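You operate a simulated robot arm through the tools that you are given. There is no shell and no other tool. Be economical: measure what you need, move in short steps, check, and stop when the job is done.

Carry out the task below with a simulated robot arm. There is one attempt and no reset: what you move stays moved.

TASK
Take the steel cup and leave it on the sample card on the counter. Then stack the jar labelled "orange" from the liquid bench on top of the jar marked "vanilla".
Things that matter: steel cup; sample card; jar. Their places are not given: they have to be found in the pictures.

It is judged by the outcome, as a careful person would: the job done as asked, and still so three seconds after it is handed in. It fails if anything else is knocked over, pushed out of place, dropped, spilled or broken.

THE ROBOT
A 7-joint arm with a two-finger parallel gripper, fixed in place. Base frame: the origin is at the foot of the arm, x ahead of it, y to its left, z up; the work surface is at about z = 0. Lengths are in cm, angles in rad, forces in N, time in s.
With the tool pointing down near the work surface it reaches from about 24 to 62 cm from the base axis. Its first joint turns from -1.152 to 1.152 rad. Payload 2.6 kg.
Tool frame: the origin (TCP) lies between the finger pads and is the grasp point; the fingertips stand 3 cm ahead of it; z points along the fingers, y is the line along which they close. The gripper opens to 9.4 cm. The fingers are 2.8 cm wide and 1 cm thick; the gripper's body (5 by 9.6 cm) begins 5.5 cm behind the TCP.
Orientation is told as [roll, pitch, yaw] about the base's x, y, z axes, in that order, counted from this pose: with the fingers straight down and closing along the base's y, the tool's x points along the base's -x, its y along +y and its z along -z.

THE INTERFACE
- The arm moves only by the tool drive_tool. Its argument "moves" is a list of rows, each an object (a shift or turn left out is 0, a gripper value left out holds the last) with "offset": the shift along the base's x, y, z in cm, a list of three; "rot": the turn, a rotation vector about the base's x, y, z in rad, a list of three. In form: [{"offset": [x, y, z], "rot": [rx, ry, rz]}, ...]. A call has 1 to 10 rows; each row is the pose to reach, as a shift and turn from the pose commanded when the call began. "grip" is the opening, from 0 (shut) to 1 (fully open), set as the call begins (left out, the last holds). A row lasts 0.2 s, in which the tool goes at most 5 cm and 0.15 rad; a call with a longer step from one row to the next is refused whole, and so is a gripper value outside its range. A pose out of reach is approached as far as the arm can. The call stops where the force on the tool passes 40 N (or 10 N more than at its start, if that is more) or the arm is blocked; 0.2 s more then pass. The fingers move at their own pace (about 7.2 cm/s each) and stop on an object; they squeeze with about 43 N. The grip force told is the motor's: it shows also when the fingers shut on nothing. Time passes only in rows, and 0.2 s behind the last, so rows that repeat a pose let the fingers close. It gives the time, the measured TCP pose, the force on the tool (base axes), the opening and the grip force at its end, in the units of the frame above (readings bear some noise).
- Cameras (640 x 400 px; columns grow to the right, rows downward): "scene" is fixed at [4.39, 45.35, 54.77]; the picture's right is [-0.59, -0.81, 0.00], its down [-0.59, 0.42, -0.69] and it looks along [0.56, -0.41, -0.72] (base axes); focal length 273 px, centre (320, 200). "wrist" rides on the gripper at [-3.7, 0, -5.8] in the tool frame; the picture's right is [0.00, -1.00, 0.00], its down [0.97, 0.00, -0.24] and it looks along [0.24, 0.00, 0.97] (tool axes); focal length 218 px, centre (320, 200).
- get_image(camera): a new picture of that camera. No time passes.
- probe_pixels(camera, pixels): there is no depth. For up to 12 entries [column, row, z] of the newest picture of that camera ("zoom" is the newest enlarged one), the place [x, y] in the base frame at which the ray of that pixel passes the height z, good to about 0.2 cm. No time passes.
- zoom(camera, box): a new picture of the part [left, top, right, bottom] of that camera's present view, enlarged. No time passes.
- job_done(): hands the job in; it is judged then, once.

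Work in short steps. Measure before you move; look again where a grasp or a placing could have gone wrong, and mend it. You have 80 turns and 54 pictures in all, the two below and enlarged ones among them. Open the gripper and draw the arm clear of the work before you hand the job in, unless the task says otherwise; then end with one line.

The tools are called by a JSON object that holds its "method" and its "body". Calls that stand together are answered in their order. drive_tool: Moves the arm, as the interface text tells. Its arguments: {"type":"object","properties":{"moves":{"type":"array"},"grip":{"type":"number"}},"required":["moves"]} The other tools are called the same way: get_image (camera) takes a picture; probe_pixels (camera, pixels) gives the place at which the rays of pixels pass given heights; zoom (camera, box) takes an enlarged picture of a part of a camera's view; job_done () hands the job in.

At the start:

```text
time: 0.0
position: [29.98, -13.87, 26.2]
tcp_rot: [-0.001, 0.0, -0.001]
force: [0.3, -0.2, 0.2]
finger_gap: 9.39
grip_force: 0.0
```

scene: 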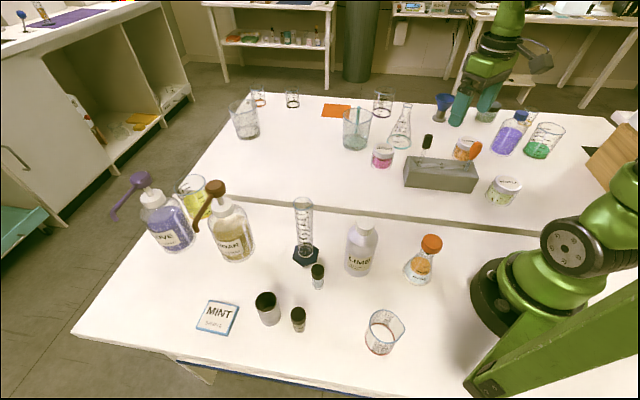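
wrist: 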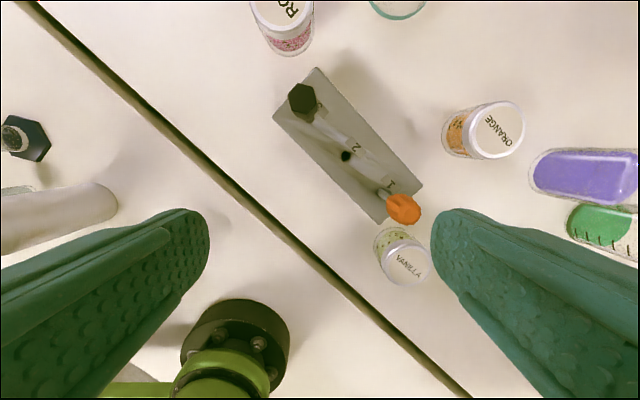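

I look closer at the regions where the cup, the card and the jars may stand.

{"method": "zoom", "body": {"camera": "scene", "box": [180, 240, 420, 390]}}

{"method": "zoom", "body": {"camera": "scene", "box": [360, 80, 600, 230]}}

{"method": "zoom", "body": {"camera": "scene", "box": [220, 70, 420, 195]}}

```text
2.67 times, centred on (300, 315) of scene
```

zoom: 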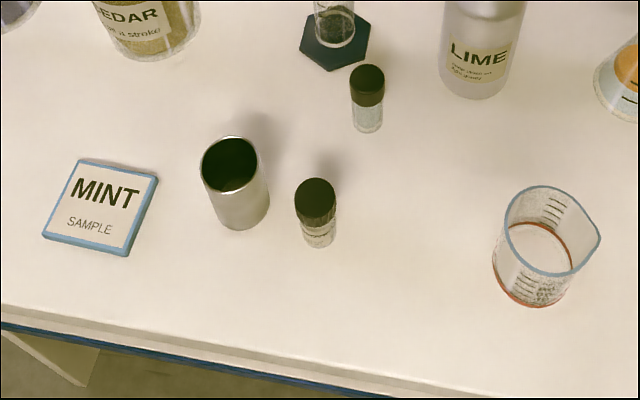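

```text
2.67 times, centred on (480, 155) of scene
```

zoom: 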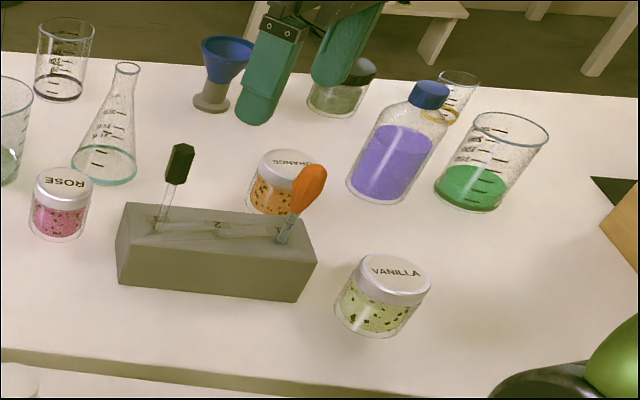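

```text
3.20 times, centred on (320, 132) of scene
```

zoom: 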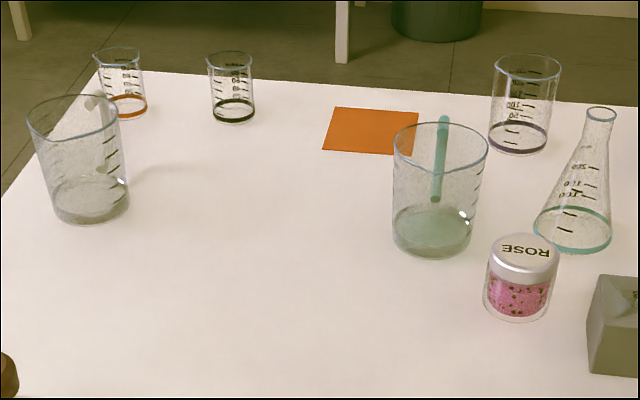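

The steel cup is at (267,307), the MINT sample card at (218,317), orange jar at (467,148), vanilla at (505,190). I probe them.

{"method": "probe_pixels", "body": {"camera": "scene", "pixels": [[210, 300, 0.5], [239.3, 306.7, 0.5], [228, 335.6, 0.5], [196, 328, 0.5], [266.2, 301.1, 6], [266.2, 301.1, 8], [271, 319.5, 0], [255.5, 301, 7], [276.8, 301, 7], [271, 326.3, 0], [298, 325, 0], [297.5, 312, 5]]}}

{"method": "probe_pixels", "body": {"camera": "wrist", "pixels": [[498, 132, 5], [498, 132, 6], [455, 135, 0], [406, 262, 5], [406, 262, 6], [390, 240, 0], [404, 208, 8], [419, 187, 4], [374, 222, 4], [472, 130, 5], [524, 133, 5], [316, 67, 4]]}}

{"method": "zoom", "body": {"camera": "wrist", "box": [340, 60, 600, 300]}}

```text
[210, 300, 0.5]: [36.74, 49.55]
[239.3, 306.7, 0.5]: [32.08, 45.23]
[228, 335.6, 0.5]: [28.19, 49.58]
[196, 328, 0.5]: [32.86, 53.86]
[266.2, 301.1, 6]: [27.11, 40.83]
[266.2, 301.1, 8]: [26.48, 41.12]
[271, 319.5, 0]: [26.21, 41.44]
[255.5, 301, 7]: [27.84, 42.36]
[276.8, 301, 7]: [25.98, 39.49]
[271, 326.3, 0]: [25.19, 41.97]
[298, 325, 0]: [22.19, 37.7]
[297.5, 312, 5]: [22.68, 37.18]
```

```text
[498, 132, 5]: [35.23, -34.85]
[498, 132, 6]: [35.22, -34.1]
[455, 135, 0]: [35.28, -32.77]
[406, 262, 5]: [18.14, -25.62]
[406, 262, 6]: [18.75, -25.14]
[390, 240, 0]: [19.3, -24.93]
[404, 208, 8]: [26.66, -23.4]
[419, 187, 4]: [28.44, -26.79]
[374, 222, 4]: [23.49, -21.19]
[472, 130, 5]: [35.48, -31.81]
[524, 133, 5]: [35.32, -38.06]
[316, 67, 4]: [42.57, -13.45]
```

```text
1.67 times, centred on (470, 180) of wrist
```

zoom: 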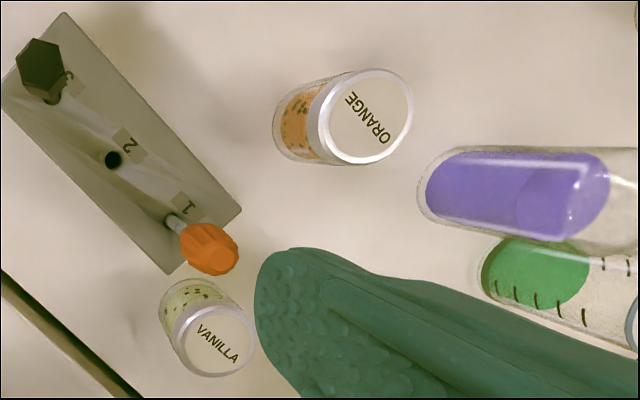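

The cup stands at about (26.75, 41.0), about 7 cm high, and the card's centre is about (32.5, 49.5). I swing over towards the cup at height, turning the yaw to 0.99 so the fingers close tangentially.

{"method": "drive_tool", "body": {"moves": [{"offset": [0, 4.5, 0], "rot": [0, 0, 0.1]}, {"offset": [0, 9, 0], "rot": [0, 0, 0.2]}, {"offset": [0, 13.5, 0], "rot": [0, 0, 0.3]}, {"offset": [0, 18, 0], "rot": [0, 0, 0.4]}, {"offset": [0, 22.5, 0], "rot": [0, 0, 0.5]}, {"offset": [0, 27, 0], "rot": [0, 0, 0.6]}, {"offset": [-0.5, 31.5, 0], "rot": [0, 0, 0.7]}, {"offset": [-1, 36, 0], "rot": [0, 0, 0.8]}, {"offset": [-2, 40.5, 0], "rot": [0, 0, 0.9]}, {"offset": [-3, 45, 0], "rot": [0, 0, 0.99]}], "grip": 1}}

{"method": "get_image", "body": {"camera": "wrist"}}

```text
time: 2.2
position: [26.75, 31.31, 26.5]
tcp_rot: [0.001, 0.001, 0.992]
force: [0.1, 0.4, -0.1]
finger_gap: 9.4
grip_force: 0.0
```

```text
47 pictures are left
```

wrist: 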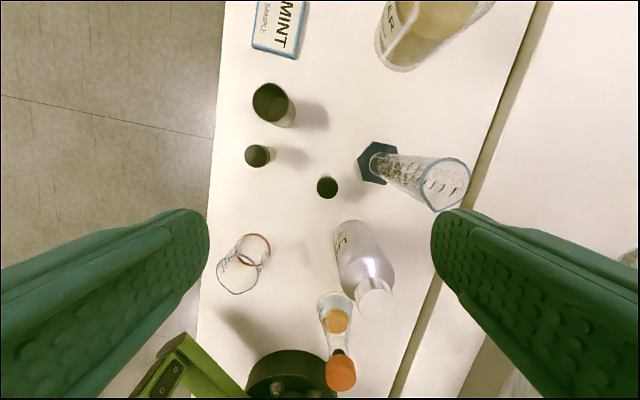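

The wrist picture shows the cup at (271,103) and the card above it. I move above the cup and lower part way.

{"method": "drive_tool", "body": {"moves": [{"offset": [0, 4.8, 0]}, {"offset": [-0.2, 9.6, 0]}, {"offset": [-0.2, 9.7, -4.5]}, {"offset": [-0.2, 9.7, -9]}, {"offset": [-0.2, 9.7, -9]}]}}

{"method": "get_image", "body": {"camera": "wrist"}}

```text
time: 3.4
position: [26.57, 40.75, 17.1]
tcp_rot: [0.0, 0.0, 0.989]
force: [0.3, -0.2, 0.3]
finger_gap: 9.41
grip_force: 0.2
```

```text
46 pictures are left
```

wrist: 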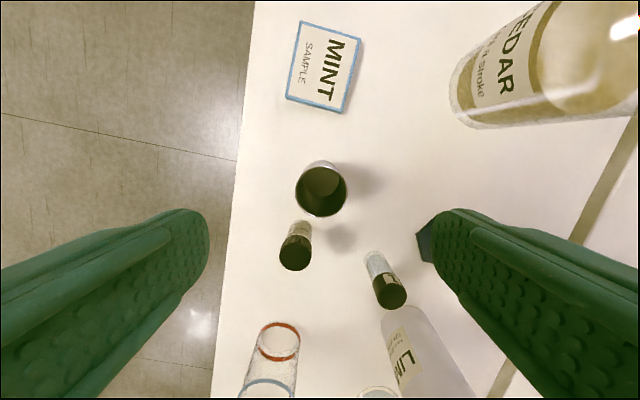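

The cup rim is centred at (321,190). I probe the cup, the neighbours and the card from here before descending.

{"method": "probe_pixels", "body": {"camera": "wrist", "pixels": [[321, 192, 7], [321, 192, 6], [297, 190, 6.5], [346, 190, 6.5], [322, 162, 0], [295, 255, 5.5], [304, 225, 0], [418, 232, 1], [375, 258, 0], [390, 295, 5], [323, 67, 0.5], [300, 22, 0.5]]}}

{"method": "get_image", "body": {"camera": "scene"}}

{"method": "probe_pixels", "body": {"camera": "wrist", "pixels": [[300, 20, 0.5], [363, 39, 0.5], [342, 112, 0.5], [286, 97, 0.5], [455, 110, 0], [320, 165, 0]]}}

```text
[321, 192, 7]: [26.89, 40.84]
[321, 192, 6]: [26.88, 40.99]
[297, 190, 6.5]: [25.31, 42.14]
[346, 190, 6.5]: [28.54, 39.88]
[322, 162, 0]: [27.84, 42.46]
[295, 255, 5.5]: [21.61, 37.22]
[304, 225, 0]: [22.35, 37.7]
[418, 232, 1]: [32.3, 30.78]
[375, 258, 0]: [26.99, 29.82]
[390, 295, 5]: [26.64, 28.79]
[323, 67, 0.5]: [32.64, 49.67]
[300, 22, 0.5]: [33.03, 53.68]
```

```text
45 pictures are left
```

scene: 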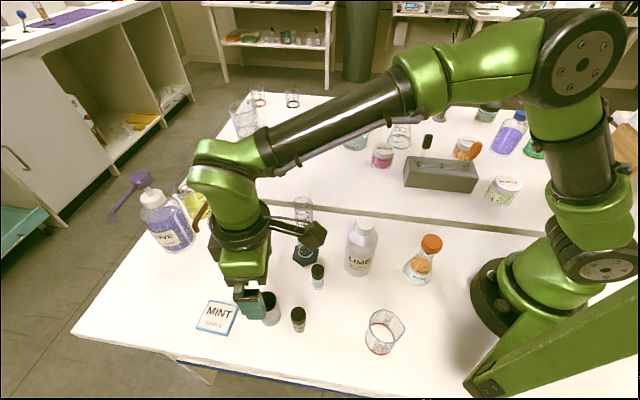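

```text
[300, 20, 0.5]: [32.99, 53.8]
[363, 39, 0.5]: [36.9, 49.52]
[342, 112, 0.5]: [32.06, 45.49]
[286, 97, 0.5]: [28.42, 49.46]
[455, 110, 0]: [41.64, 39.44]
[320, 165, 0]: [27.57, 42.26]
```

Both views agree: cup centre (26.85, 40.95), card centre (32.6, 49.55). Nothing is in the fingers' path, so I lower to TCP z ≈ 4.

{"method": "drive_tool", "body": {"moves": [{"offset": [0.25, 0.2, -3.5]}, {"offset": [0.25, 0.2, -7]}, {"offset": [0.25, 0.2, -10]}, {"offset": [0.25, 0.2, -12]}, {"offset": [0.25, 0.2, -13.1]}, {"offset": [0.25, 0.2, -13.1]}]}}

{"method": "get_image", "body": {"camera": "wrist"}}

```text
time: 4.8
position: [27.0, 41.04, 4.25]
tcp_rot: [0.0, -0.002, 0.989]
force: [-0.7, 0.6, 0.3]
finger_gap: 9.41
grip_force: 0.1
```

```text
44 pictures are left
```

wrist: 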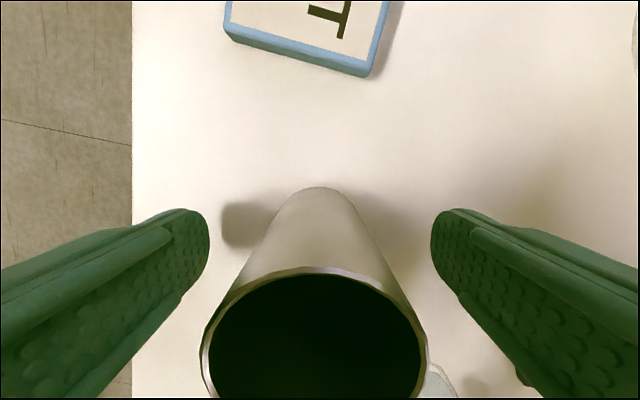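

The cup is between the fingers and centred. I close the gripper.

{"method": "drive_tool", "body": {"moves": [{}, {}, {}, {}, {}], "grip": 0}}

```text
time: 6.0
position: [27.0, 40.9, 4.25]
tcp_rot: [0.0, 0.001, 0.989]
force: [0.7, 0.1, 0.4]
finger_gap: 3.9
grip_force: 43.4
```

The gap is 3.9 cm with 43 N, so the cup is held. I lift 5 cm and then move over the card.

{"method": "drive_tool", "body": {"moves": [{"offset": [0, 0, 2]}, {"offset": [0, 0, 4.5]}, {"offset": [0, 0, 5]}, {"offset": [1.5, 2.2, 5]}, {"offset": [3.5, 5.2, 5]}, {"offset": [5.2, 7.9, 5]}, {"offset": [5.7, 8.6, 5]}, {"offset": [5.7, 8.6, 5]}]}}

{"method": "zoom", "body": {"camera": "scene", "box": [150, 230, 310, 350]}}

{"method": "get_image", "body": {"camera": "wrist"}}

```text
time: 7.8
position: [32.73, 49.76, 9.14]
tcp_rot: [0.0, 0.0, 0.991]
force: [0.2, -0.4, -1.5]
finger_gap: 3.87
grip_force: 43.2
```

```text
3.33 times, centred on (230, 290) of scene
```

zoom: 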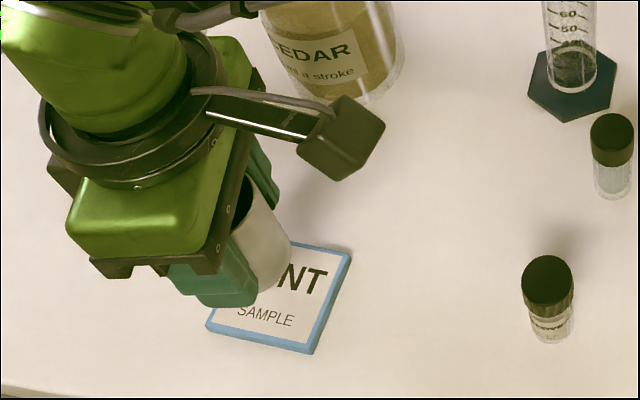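

```text
42 pictures are left
```

wrist: 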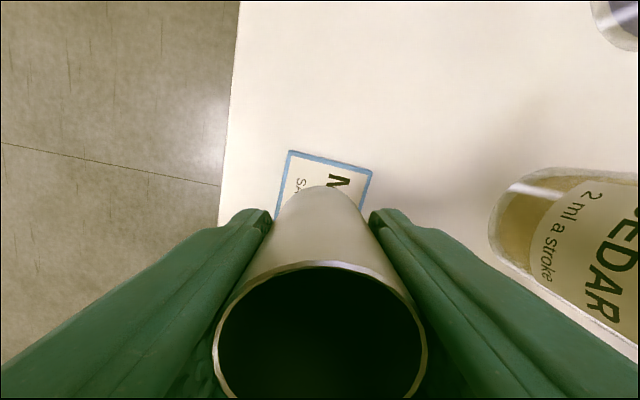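

The cup is over the card. I lower gently until contact.

{"method": "drive_tool", "body": {"moves": [{"offset": [-0.1, -0.1, -2]}, {"offset": [-0.1, -0.1, -3.5]}, {"offset": [-0.1, -0.1, -3.9]}, {"offset": [-0.1, -0.1, -4.1]}, {"offset": [-0.1, -0.1, -4.1]}]}}

{"method": "zoom", "body": {"camera": "scene", "box": [150, 230, 310, 350]}}

```text
time: 9.0
position: [32.67, 49.77, 5.32]
tcp_rot: [0.001, -0.004, 0.989]
force: [-0.5, -0.1, 17.9]
finger_gap: 3.89
grip_force: 42.7
```

```text
3.33 times, centred on (230, 290) of scene
```

zoom: 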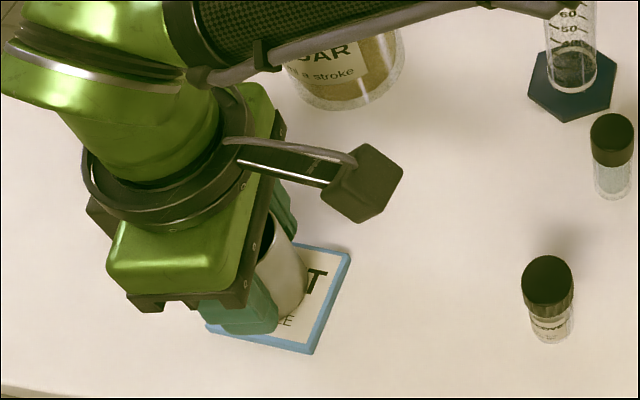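

There is contact (18 N) at z = 5.3, so the cup stands on the card. I ease up 0.25 cm, open, and then rise straight up.

{"method": "drive_tool", "body": {"moves": [{"offset": [0, 0, 0.2]}, {"offset": [0, 0, 0.2]}]}}

{"method": "drive_tool", "body": {"moves": [{}, {}, {}, {}, {}], "grip": 1}}

{"method": "drive_tool", "body": {"moves": [{"offset": [0, 0, 2]}, {"offset": [0, 0, 5]}, {"offset": [0, 0, 9]}, {"offset": [0, 0, 13]}, {"offset": [0, 0, 17]}, {"offset": [0, 0, 21]}]}}

{"method": "zoom", "body": {"camera": "scene", "box": [150, 230, 310, 350]}}

{"method": "get_image", "body": {"camera": "wrist"}}

```text
time: 9.6
position: [32.6, 49.46, 5.18]
tcp_rot: [0.001, 0.002, 0.99]
force: [1.1, 2.7, 5.6]
finger_gap: 3.86
grip_force: 42.7
```

```text
time: 10.8
position: [32.61, 49.66, 5.27]
tcp_rot: [0.002, -0.002, 0.989]
force: [-0.1, -0.5, -0.1]
finger_gap: 9.4
grip_force: 0.1
```

```text
time: 12.2
position: [31.35, 48.98, 23.79]
tcp_rot: [-0.001, 0.0, 0.991]
force: [-0.7, -0.7, -1.1]
finger_gap: 9.37
grip_force: 0.1
out of reach, approached as far as the arm can: row 5, 6
```

```text
3.33 times, centred on (230, 290) of scene
```

zoom: 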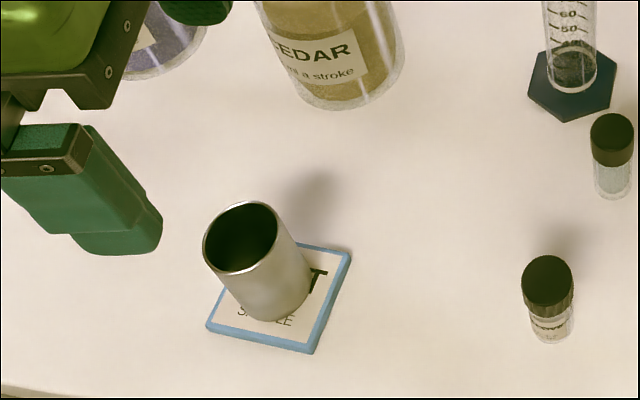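

```text
39 pictures are left
```

wrist: 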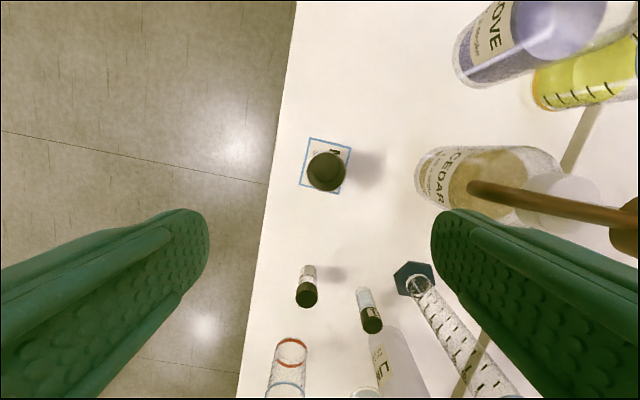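

The cup stands upright on the card. Before going back I check where the CEDAR pump nozzle sits compared with the right finger's path.

{"method": "probe_pixels", "body": {"camera": "wrist", "pixels": [[470, 187, 14], [470, 187, 18], [625, 225, 18], [418, 180, 0], [515, 395, 14]]}}

{"method": "probe_pixels", "body": {"camera": "scene", "pixels": [[197, 228, 14], [197, 228, 18], [215, 187, 14], [215, 187, 18], [304, 200, 14]]}}

```text
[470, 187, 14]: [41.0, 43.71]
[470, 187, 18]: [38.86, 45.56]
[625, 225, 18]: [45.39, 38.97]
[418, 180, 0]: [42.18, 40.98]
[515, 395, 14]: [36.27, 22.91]
```

```text
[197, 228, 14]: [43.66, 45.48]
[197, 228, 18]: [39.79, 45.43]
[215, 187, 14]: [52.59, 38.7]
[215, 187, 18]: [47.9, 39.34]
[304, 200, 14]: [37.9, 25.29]
```

The nozzle tip is near (39.3, 45.4, 18), clear of the finger. I draw inward and swing back to the right.

{"method": "drive_tool", "body": {"moves": [{"offset": [-3, -4, 0]}, {"offset": [-5, -8.5, 0]}, {"offset": [-5, -13, 0]}, {"offset": [-5, -17.5, 0]}, {"offset": [-4.5, -22, 0], "rot": [0, 0, -0.14]}, {"offset": [-4, -26.5, 0], "rot": [0, 0, -0.28]}, {"offset": [-3.5, -31, 0], "rot": [0, 0, -0.42]}, {"offset": [-3, -35.5, 0], "rot": [0, 0, -0.56]}, {"offset": [-3, -40, 0], "rot": [0, 0, -0.7]}, {"offset": [-3, -44.5, 0], "rot": [0, 0, -0.84]}]}}

```text
time: 14.4
position: [28.54, 4.35, 23.9]
tcp_rot: [0.001, 0.0, 0.149]
force: [0.4, -0.7, -0.6]
finger_gap: 9.4
grip_force: 0.0
```

Next I go toward the orange jar, staying at height, and take a picture.

{"method": "drive_tool", "body": {"moves": [{"offset": [0, -4.5, 0.5], "rot": [0, 0, -0.14]}, {"offset": [0, -9, 1], "rot": [0, 0, -0.149]}, {"offset": [0, -13.5, 1], "rot": [0, 0, -0.149]}, {"offset": [0, -18, 1], "rot": [0, 0, -0.149]}, {"offset": [0, -22.5, 1], "rot": [0, 0, -0.149]}, {"offset": [0, -27, 1], "rot": [0, 0, -0.149]}, {"offset": [0, -31.5, 1], "rot": [0, 0, -0.149]}, {"offset": [0, -34, 1], "rot": [0, 0, -0.149]}, {"offset": [0, -34, 1], "rot": [0, 0, -0.149]}]}}

{"method": "get_image", "body": {"camera": "wrist"}}

{"method": "get_image", "body": {"camera": "scene"}}

```text
time: 16.4
position: [28.48, -29.82, 24.83]
tcp_rot: [-0.001, 0.0, 0.003]
force: [0.5, 0.0, -0.6]
finger_gap: 9.41
grip_force: 0.0
```

```text
38 pictures are left
```

wrist: 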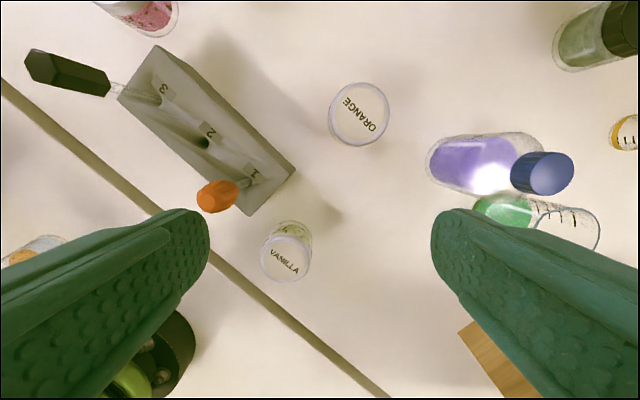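

```text
37 pictures are left
```

scene: 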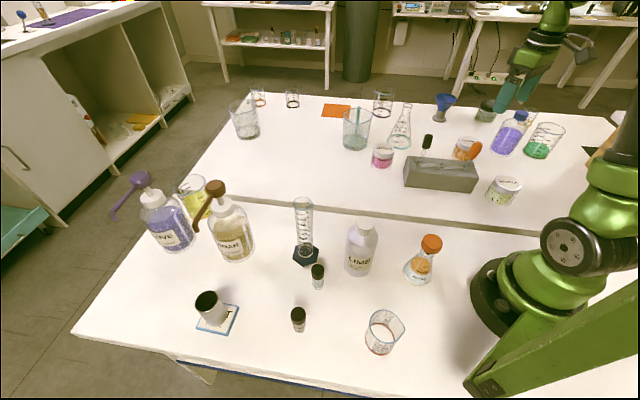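

Orange's lid is centred at (360,112) and vanilla's at (287,257) in the wrist view. I probe both views at several heights to get the jar height.

{"method": "probe_pixels", "body": {"camera": "wrist", "pixels": [[360, 112, 4], [360, 112, 5], [360, 112, 6], [331, 112, 5], [390, 112, 5], [287, 257, 4], [287, 257, 5], [287, 257, 6], [262, 257, 5], [311, 257, 5], [296, 172, 4], [247, 215, 4]]}}

{"method": "probe_pixels", "body": {"camera": "scene", "pixels": [[467.6, 141.9, 4], [467.6, 141.9, 5], [467.6, 141.9, 6], [507.4, 182.4, 4], [507.4, 182.4, 5], [507.4, 182.4, 6]]}}

{"method": "probe_pixels", "body": {"camera": "wrist", "pixels": [[205, 198, 8], [205, 198, 10], [240, 190, 5], [428, 165, 0], [430, 155, 0], [295, 225, 0], [475, 212, 0], [358, 145, 0]]}}

```text
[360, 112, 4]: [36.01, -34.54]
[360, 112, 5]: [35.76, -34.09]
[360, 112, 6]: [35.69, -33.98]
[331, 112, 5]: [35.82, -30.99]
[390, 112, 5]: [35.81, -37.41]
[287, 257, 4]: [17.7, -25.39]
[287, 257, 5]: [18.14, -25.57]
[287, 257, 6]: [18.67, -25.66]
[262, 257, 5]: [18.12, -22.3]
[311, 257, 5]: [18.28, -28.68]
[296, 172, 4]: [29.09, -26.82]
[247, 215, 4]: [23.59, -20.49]
```

```text
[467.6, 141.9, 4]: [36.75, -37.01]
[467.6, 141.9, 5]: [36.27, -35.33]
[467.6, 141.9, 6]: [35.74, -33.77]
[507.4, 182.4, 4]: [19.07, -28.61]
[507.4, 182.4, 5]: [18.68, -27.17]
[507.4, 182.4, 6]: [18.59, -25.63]
```

```text
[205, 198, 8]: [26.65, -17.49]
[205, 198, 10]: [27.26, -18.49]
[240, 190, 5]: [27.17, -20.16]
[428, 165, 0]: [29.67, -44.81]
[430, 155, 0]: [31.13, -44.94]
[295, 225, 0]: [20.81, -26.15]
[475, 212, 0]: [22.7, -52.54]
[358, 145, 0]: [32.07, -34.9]
```

Jars are 6 cm tall: orange at (35.7, -33.9), vanilla at (18.65, -25.65), about 6 cm wide. I move over orange and lower to z ≈ 14 for a check.

{"method": "drive_tool", "body": {"moves": [{"offset": [3.6, -2, 0]}, {"offset": [7.2, -4.1, 0]}, {"offset": [7.2, -4.1, -4.5]}, {"offset": [7.2, -4.1, -9]}, {"offset": [7.2, -4.1, -11]}, {"offset": [7.2, -4.1, -11]}]}}

{"method": "get_image", "body": {"camera": "wrist"}}

{"method": "probe_pixels", "body": {"camera": "wrist", "pixels": [[320, 200, 6]]}}

```text
time: 17.8
position: [35.92, -33.69, 13.97]
tcp_rot: [0.001, 0.0, 0.001]
force: [0.1, -0.3, -0.1]
finger_gap: 9.4
grip_force: 0.1
```

```text
36 pictures are left
```

wrist: 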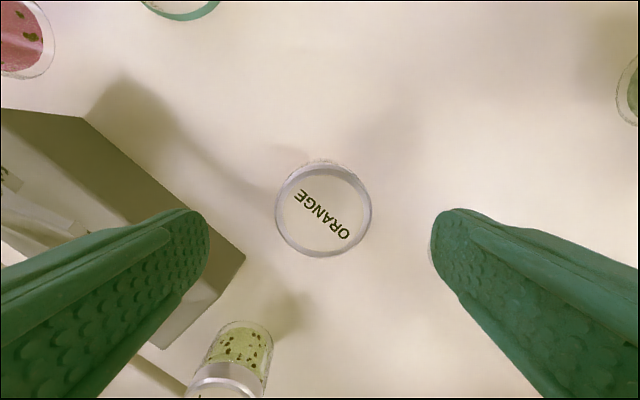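

```text
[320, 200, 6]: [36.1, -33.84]
```

{"method": "probe_pixels", "body": {"camera": "wrist", "pixels": [[323, 208, 6], [276, 208, 6], [371, 208, 6], [323, 208, 5.5], [244, 255, 4], [323, 160, 0]]}}

```text
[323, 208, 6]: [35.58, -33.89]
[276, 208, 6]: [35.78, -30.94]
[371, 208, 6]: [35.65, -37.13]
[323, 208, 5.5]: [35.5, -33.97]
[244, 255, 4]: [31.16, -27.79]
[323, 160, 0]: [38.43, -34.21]
```

The orange jar is centred at (35.65, -33.95) and the fingers clear the rack. I lower to z = 4.

{"method": "drive_tool", "body": {"moves": [{"offset": [-0.2, -0.2, -3]}, {"offset": [-0.2, -0.2, -6]}, {"offset": [-0.2, -0.2, -8.5]}, {"offset": [-0.2, -0.2, -9.8]}, {"offset": [-0.2, -0.2, -9.8]}]}}

{"method": "get_image", "body": {"camera": "wrist"}}

```text
time: 19.0
position: [35.61, -33.9, 4.32]
tcp_rot: [-0.001, -0.001, 0.0]
force: [-0.2, 0.4, -0.2]
finger_gap: 9.37
grip_force: 0.1
```

```text
35 pictures are left
```

wrist: 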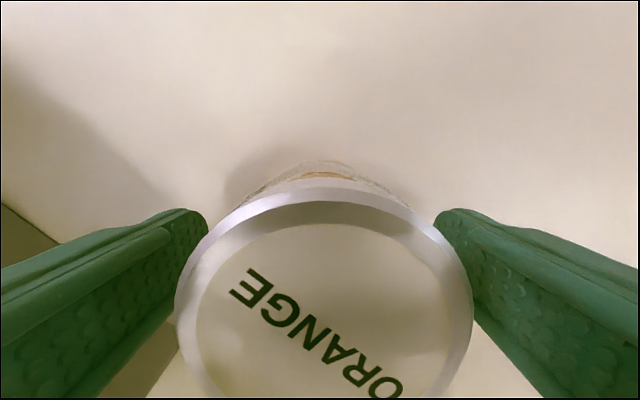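

The jar is centred between the fingers. I close and lift a little.

{"method": "drive_tool", "body": {"moves": [{}, {}, {}, {}], "grip": 0}}

{"method": "drive_tool", "body": {"moves": [{"offset": [0, 0, 1.5]}, {"offset": [0, 0, 4]}, {"offset": [0, 0, 8]}, {"offset": [0, 0, 12]}, {"offset": [0, 0, 15]}, {"offset": [0, 0, 15]}]}}

{"method": "zoom", "body": {"camera": "scene", "box": [400, 60, 560, 220]}}

```text
time: 20.0
position: [35.51, -33.76, 4.28]
tcp_rot: [-0.001, 0.001, 0.003]
force: [-0.7, -0.9, -0.3]
finger_gap: 6.63
grip_force: 42.9
```

```text
time: 21.4
position: [35.4, -33.93, 19.47]
tcp_rot: [-0.001, 0.0, 0.001]
force: [-0.2, -0.8, -2.3]
finger_gap: 6.62
grip_force: 43.2
```

```text
2.50 times, centred on (480, 140) of scene
```

zoom: 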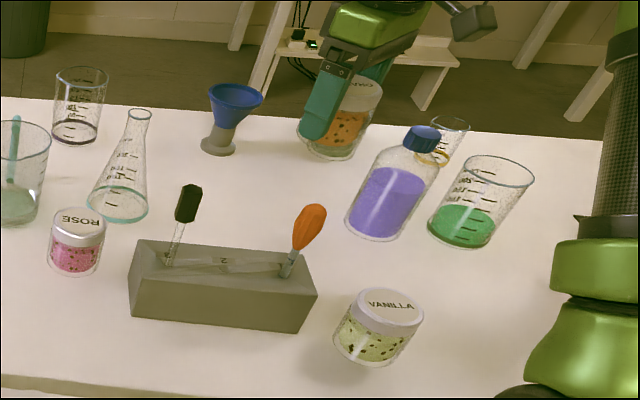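

The jar is held (gap 6.6 cm). I carry it at height over vanilla at (18.65, -25.65).

{"method": "drive_tool", "body": {"moves": [{"offset": [-3, 1.3, 0]}, {"offset": [-7, 3.3, 0]}, {"offset": [-11, 5.3, 0]}, {"offset": [-15, 7.3, 0]}, {"offset": [-16.9, 8.25, 0]}, {"offset": [-16.9, 8.25, 0]}]}}

{"method": "get_image", "body": {"camera": "wrist"}}

{"method": "get_image", "body": {"camera": "scene"}}

```text
time: 22.8
position: [18.43, -25.66, 19.18]
tcp_rot: [0.0, 0.0, 0.002]
force: [0.5, -0.2, -2.3]
finger_gap: 6.62
grip_force: 42.7
```

```text
33 pictures are left
```

wrist: 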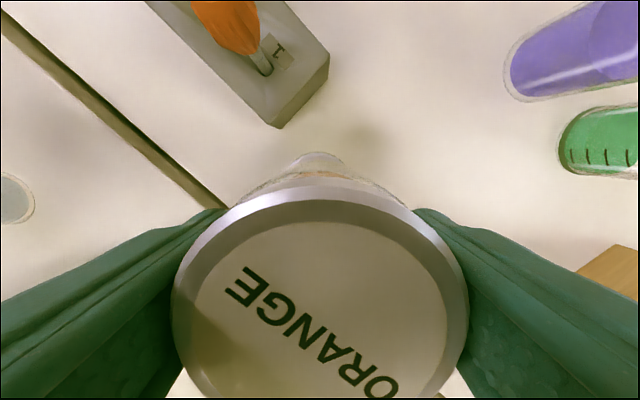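

```text
32 pictures are left
```

scene: 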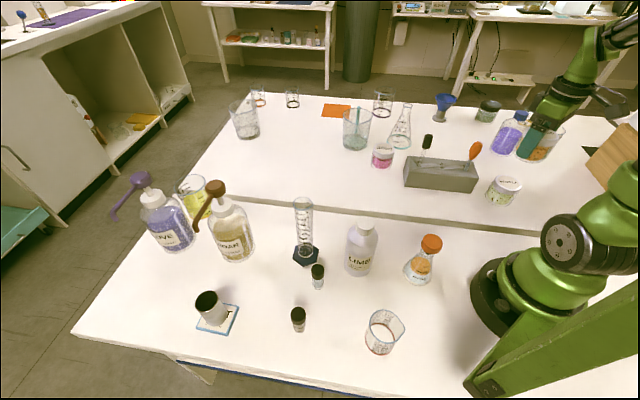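

Vanilla is hidden from the wrist camera, so I refine its place with a scene enlargement.

{"method": "zoom", "body": {"camera": "scene", "box": [475, 165, 539, 215]}}

```text
8.00 times, centred on (507, 190) of scene
```

zoom: 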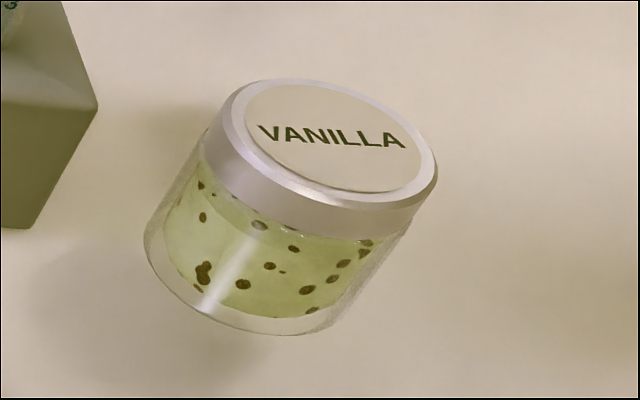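

{"method": "probe_pixels", "body": {"camera": "zoom", "pixels": [[335, 138, 6], [335, 138, 6.3], [243, 115, 6], [428, 165, 6], [340, 82, 6], [330, 195, 6], [280, 330, 0]]}}

```text
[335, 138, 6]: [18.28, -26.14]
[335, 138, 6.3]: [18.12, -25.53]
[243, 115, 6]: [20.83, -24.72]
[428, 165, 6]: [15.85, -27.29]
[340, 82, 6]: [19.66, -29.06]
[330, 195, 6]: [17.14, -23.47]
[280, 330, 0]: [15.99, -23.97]
```

Combined estimate for vanilla: (18.55, -25.72), top ≈ 6.1. I lower to about 1 cm above the lid and check alignment.

{"method": "drive_tool", "body": {"moves": [{"offset": [0.1, -0.05, -3]}, {"offset": [0.1, -0.05, -6]}, {"offset": [0.1, -0.05, -7.5]}, {"offset": [0.1, -0.05, -7.8]}, {"offset": [0.1, -0.05, -7.8]}]}}

{"method": "zoom", "body": {"camera": "scene", "box": [460, 130, 556, 215]}}

{"method": "get_image", "body": {"camera": "wrist"}}

```text
time: 24.0
position: [18.83, -25.48, 11.49]
tcp_rot: [-0.001, 0.0, 0.001]
force: [-0.2, 0.0, -1.7]
finger_gap: 6.59
grip_force: 42.7
```

```text
4.71 times, centred on (508, 172) of scene
```

zoom: 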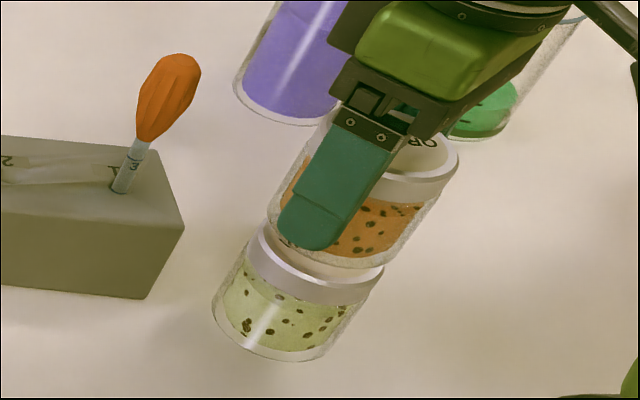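

```text
29 pictures are left
```

wrist: 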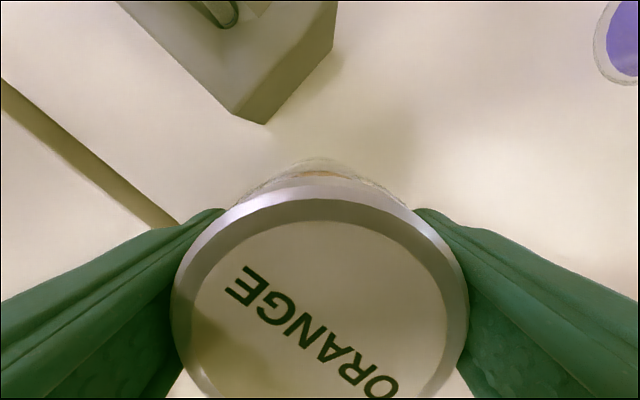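

The outlines of the two jars line up. I lower slowly until contact.

{"method": "drive_tool", "body": {"moves": [{"offset": [-0.1, -0.1, -0.4]}, {"offset": [-0.1, -0.1, -0.7]}, {"offset": [-0.1, -0.1, -0.85]}, {"offset": [-0.1, -0.1, -0.85]}]}}

{"method": "zoom", "body": {"camera": "scene", "box": [460, 130, 556, 215]}}

```text
time: 25.0
position: [18.63, -25.79, 10.58]
tcp_rot: [-0.002, -0.001, 0.0]
force: [-5.2, 3.4, 25.2]
finger_gap: 6.6
grip_force: 43.2
```

```text
4.71 times, centred on (508, 172) of scene
```

zoom: 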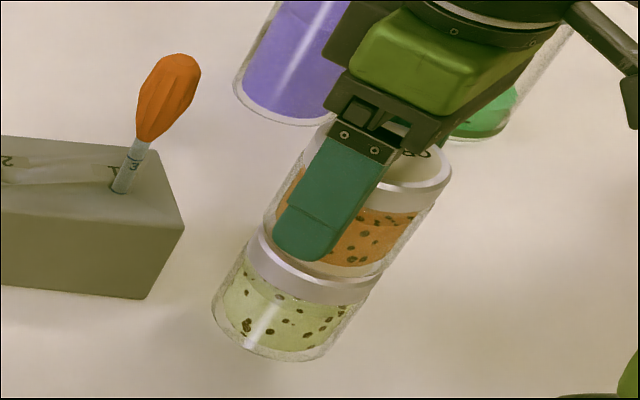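

Contact is made at 25 N and the stack is aligned. I ease up slightly before opening.

{"method": "drive_tool", "body": {"moves": [{"offset": [0, 0, 0.12]}, {"offset": [0, 0, 0.12]}]}}

```text
time: 25.6
position: [18.69, -25.8, 10.63]
tcp_rot: [-0.001, 0.001, 0.001]
force: [-0.5, -2.5, 4.7]
finger_gap: 6.62
grip_force: 43.1
```

Load is now about 5 N. I open, wait, and rise straight up.

{"method": "drive_tool", "body": {"moves": [{}, {}, {}, {}], "grip": 1}}

{"method": "drive_tool", "body": {"moves": [{"offset": [0, 0, 1.5]}, {"offset": [0, 0, 4]}, {"offset": [0, 0, 8]}, {"offset": [0, 0, 12]}, {"offset": [0, 0, 15]}, {"offset": [0, 0, 15]}]}}

{"method": "get_image", "body": {"camera": "wrist"}}

{"method": "zoom", "body": {"camera": "scene", "box": [460, 130, 556, 215]}}

```text
time: 26.6
position: [18.8, -25.8, 10.58]
tcp_rot: [0.0, 0.001, 0.001]
force: [0.0, -1.3, 0.0]
finger_gap: 9.41
grip_force: 0.1
```

```text
time: 28.0
position: [18.61, -25.72, 25.69]
tcp_rot: [0.001, 0.0, 0.001]
force: [0.5, -0.5, -0.3]
finger_gap: 9.38
grip_force: 0.1
```

```text
27 pictures are left
```

wrist: 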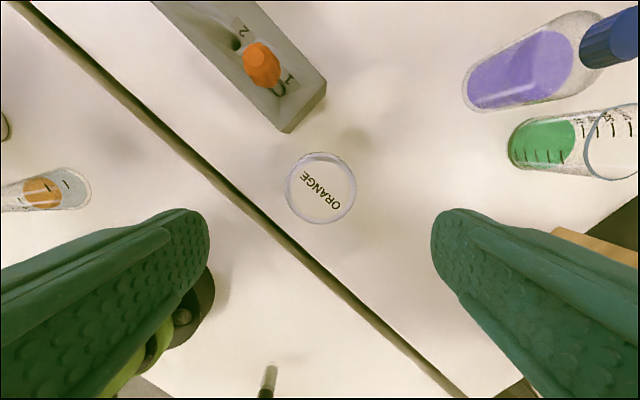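

```text
4.71 times, centred on (508, 172) of scene
```

zoom: 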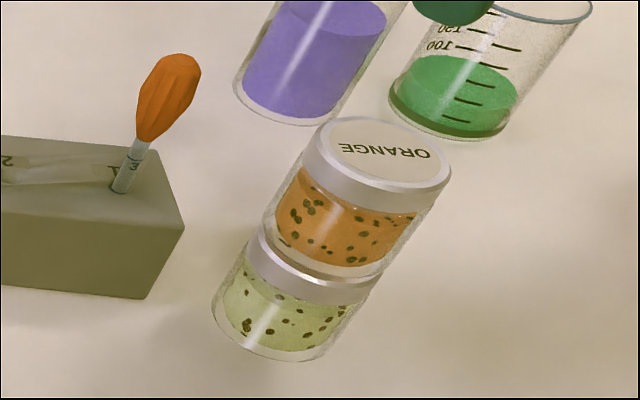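

The stack is straight and steady. I draw the arm clear to near its starting place and take a last overall look.

{"method": "drive_tool", "body": {"moves": [{"offset": [3, 3, 0.5]}, {"offset": [6, 6, 0.5]}, {"offset": [9, 9, 0.5]}, {"offset": [11, 12, 0.5]}, {"offset": [11, 12, 0.5]}]}}

{"method": "get_image", "body": {"camera": "scene"}}

```text
time: 29.2
position: [29.62, -13.86, 26.03]
tcp_rot: [0.0, 0.002, 0.0]
force: [-0.2, 0.0, 0.0]
finger_gap: 9.39
grip_force: 0.1
```

```text
25 pictures are left
```

scene: 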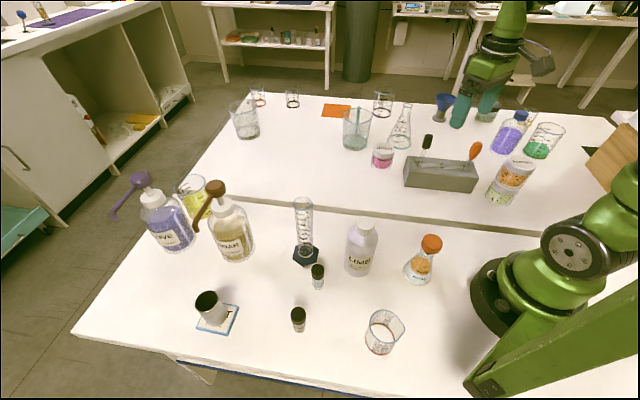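

Everything is in place and the arm is clear, so I hand in the job.

{"method": "job_done", "body": {}}

```text
The job is handed in.
```

The steel cup is standing upright on the MINT sample card, and the orange jar is stacked squarely on the vanilla jar. Nothing else was moved, and the gripper is open and clear.
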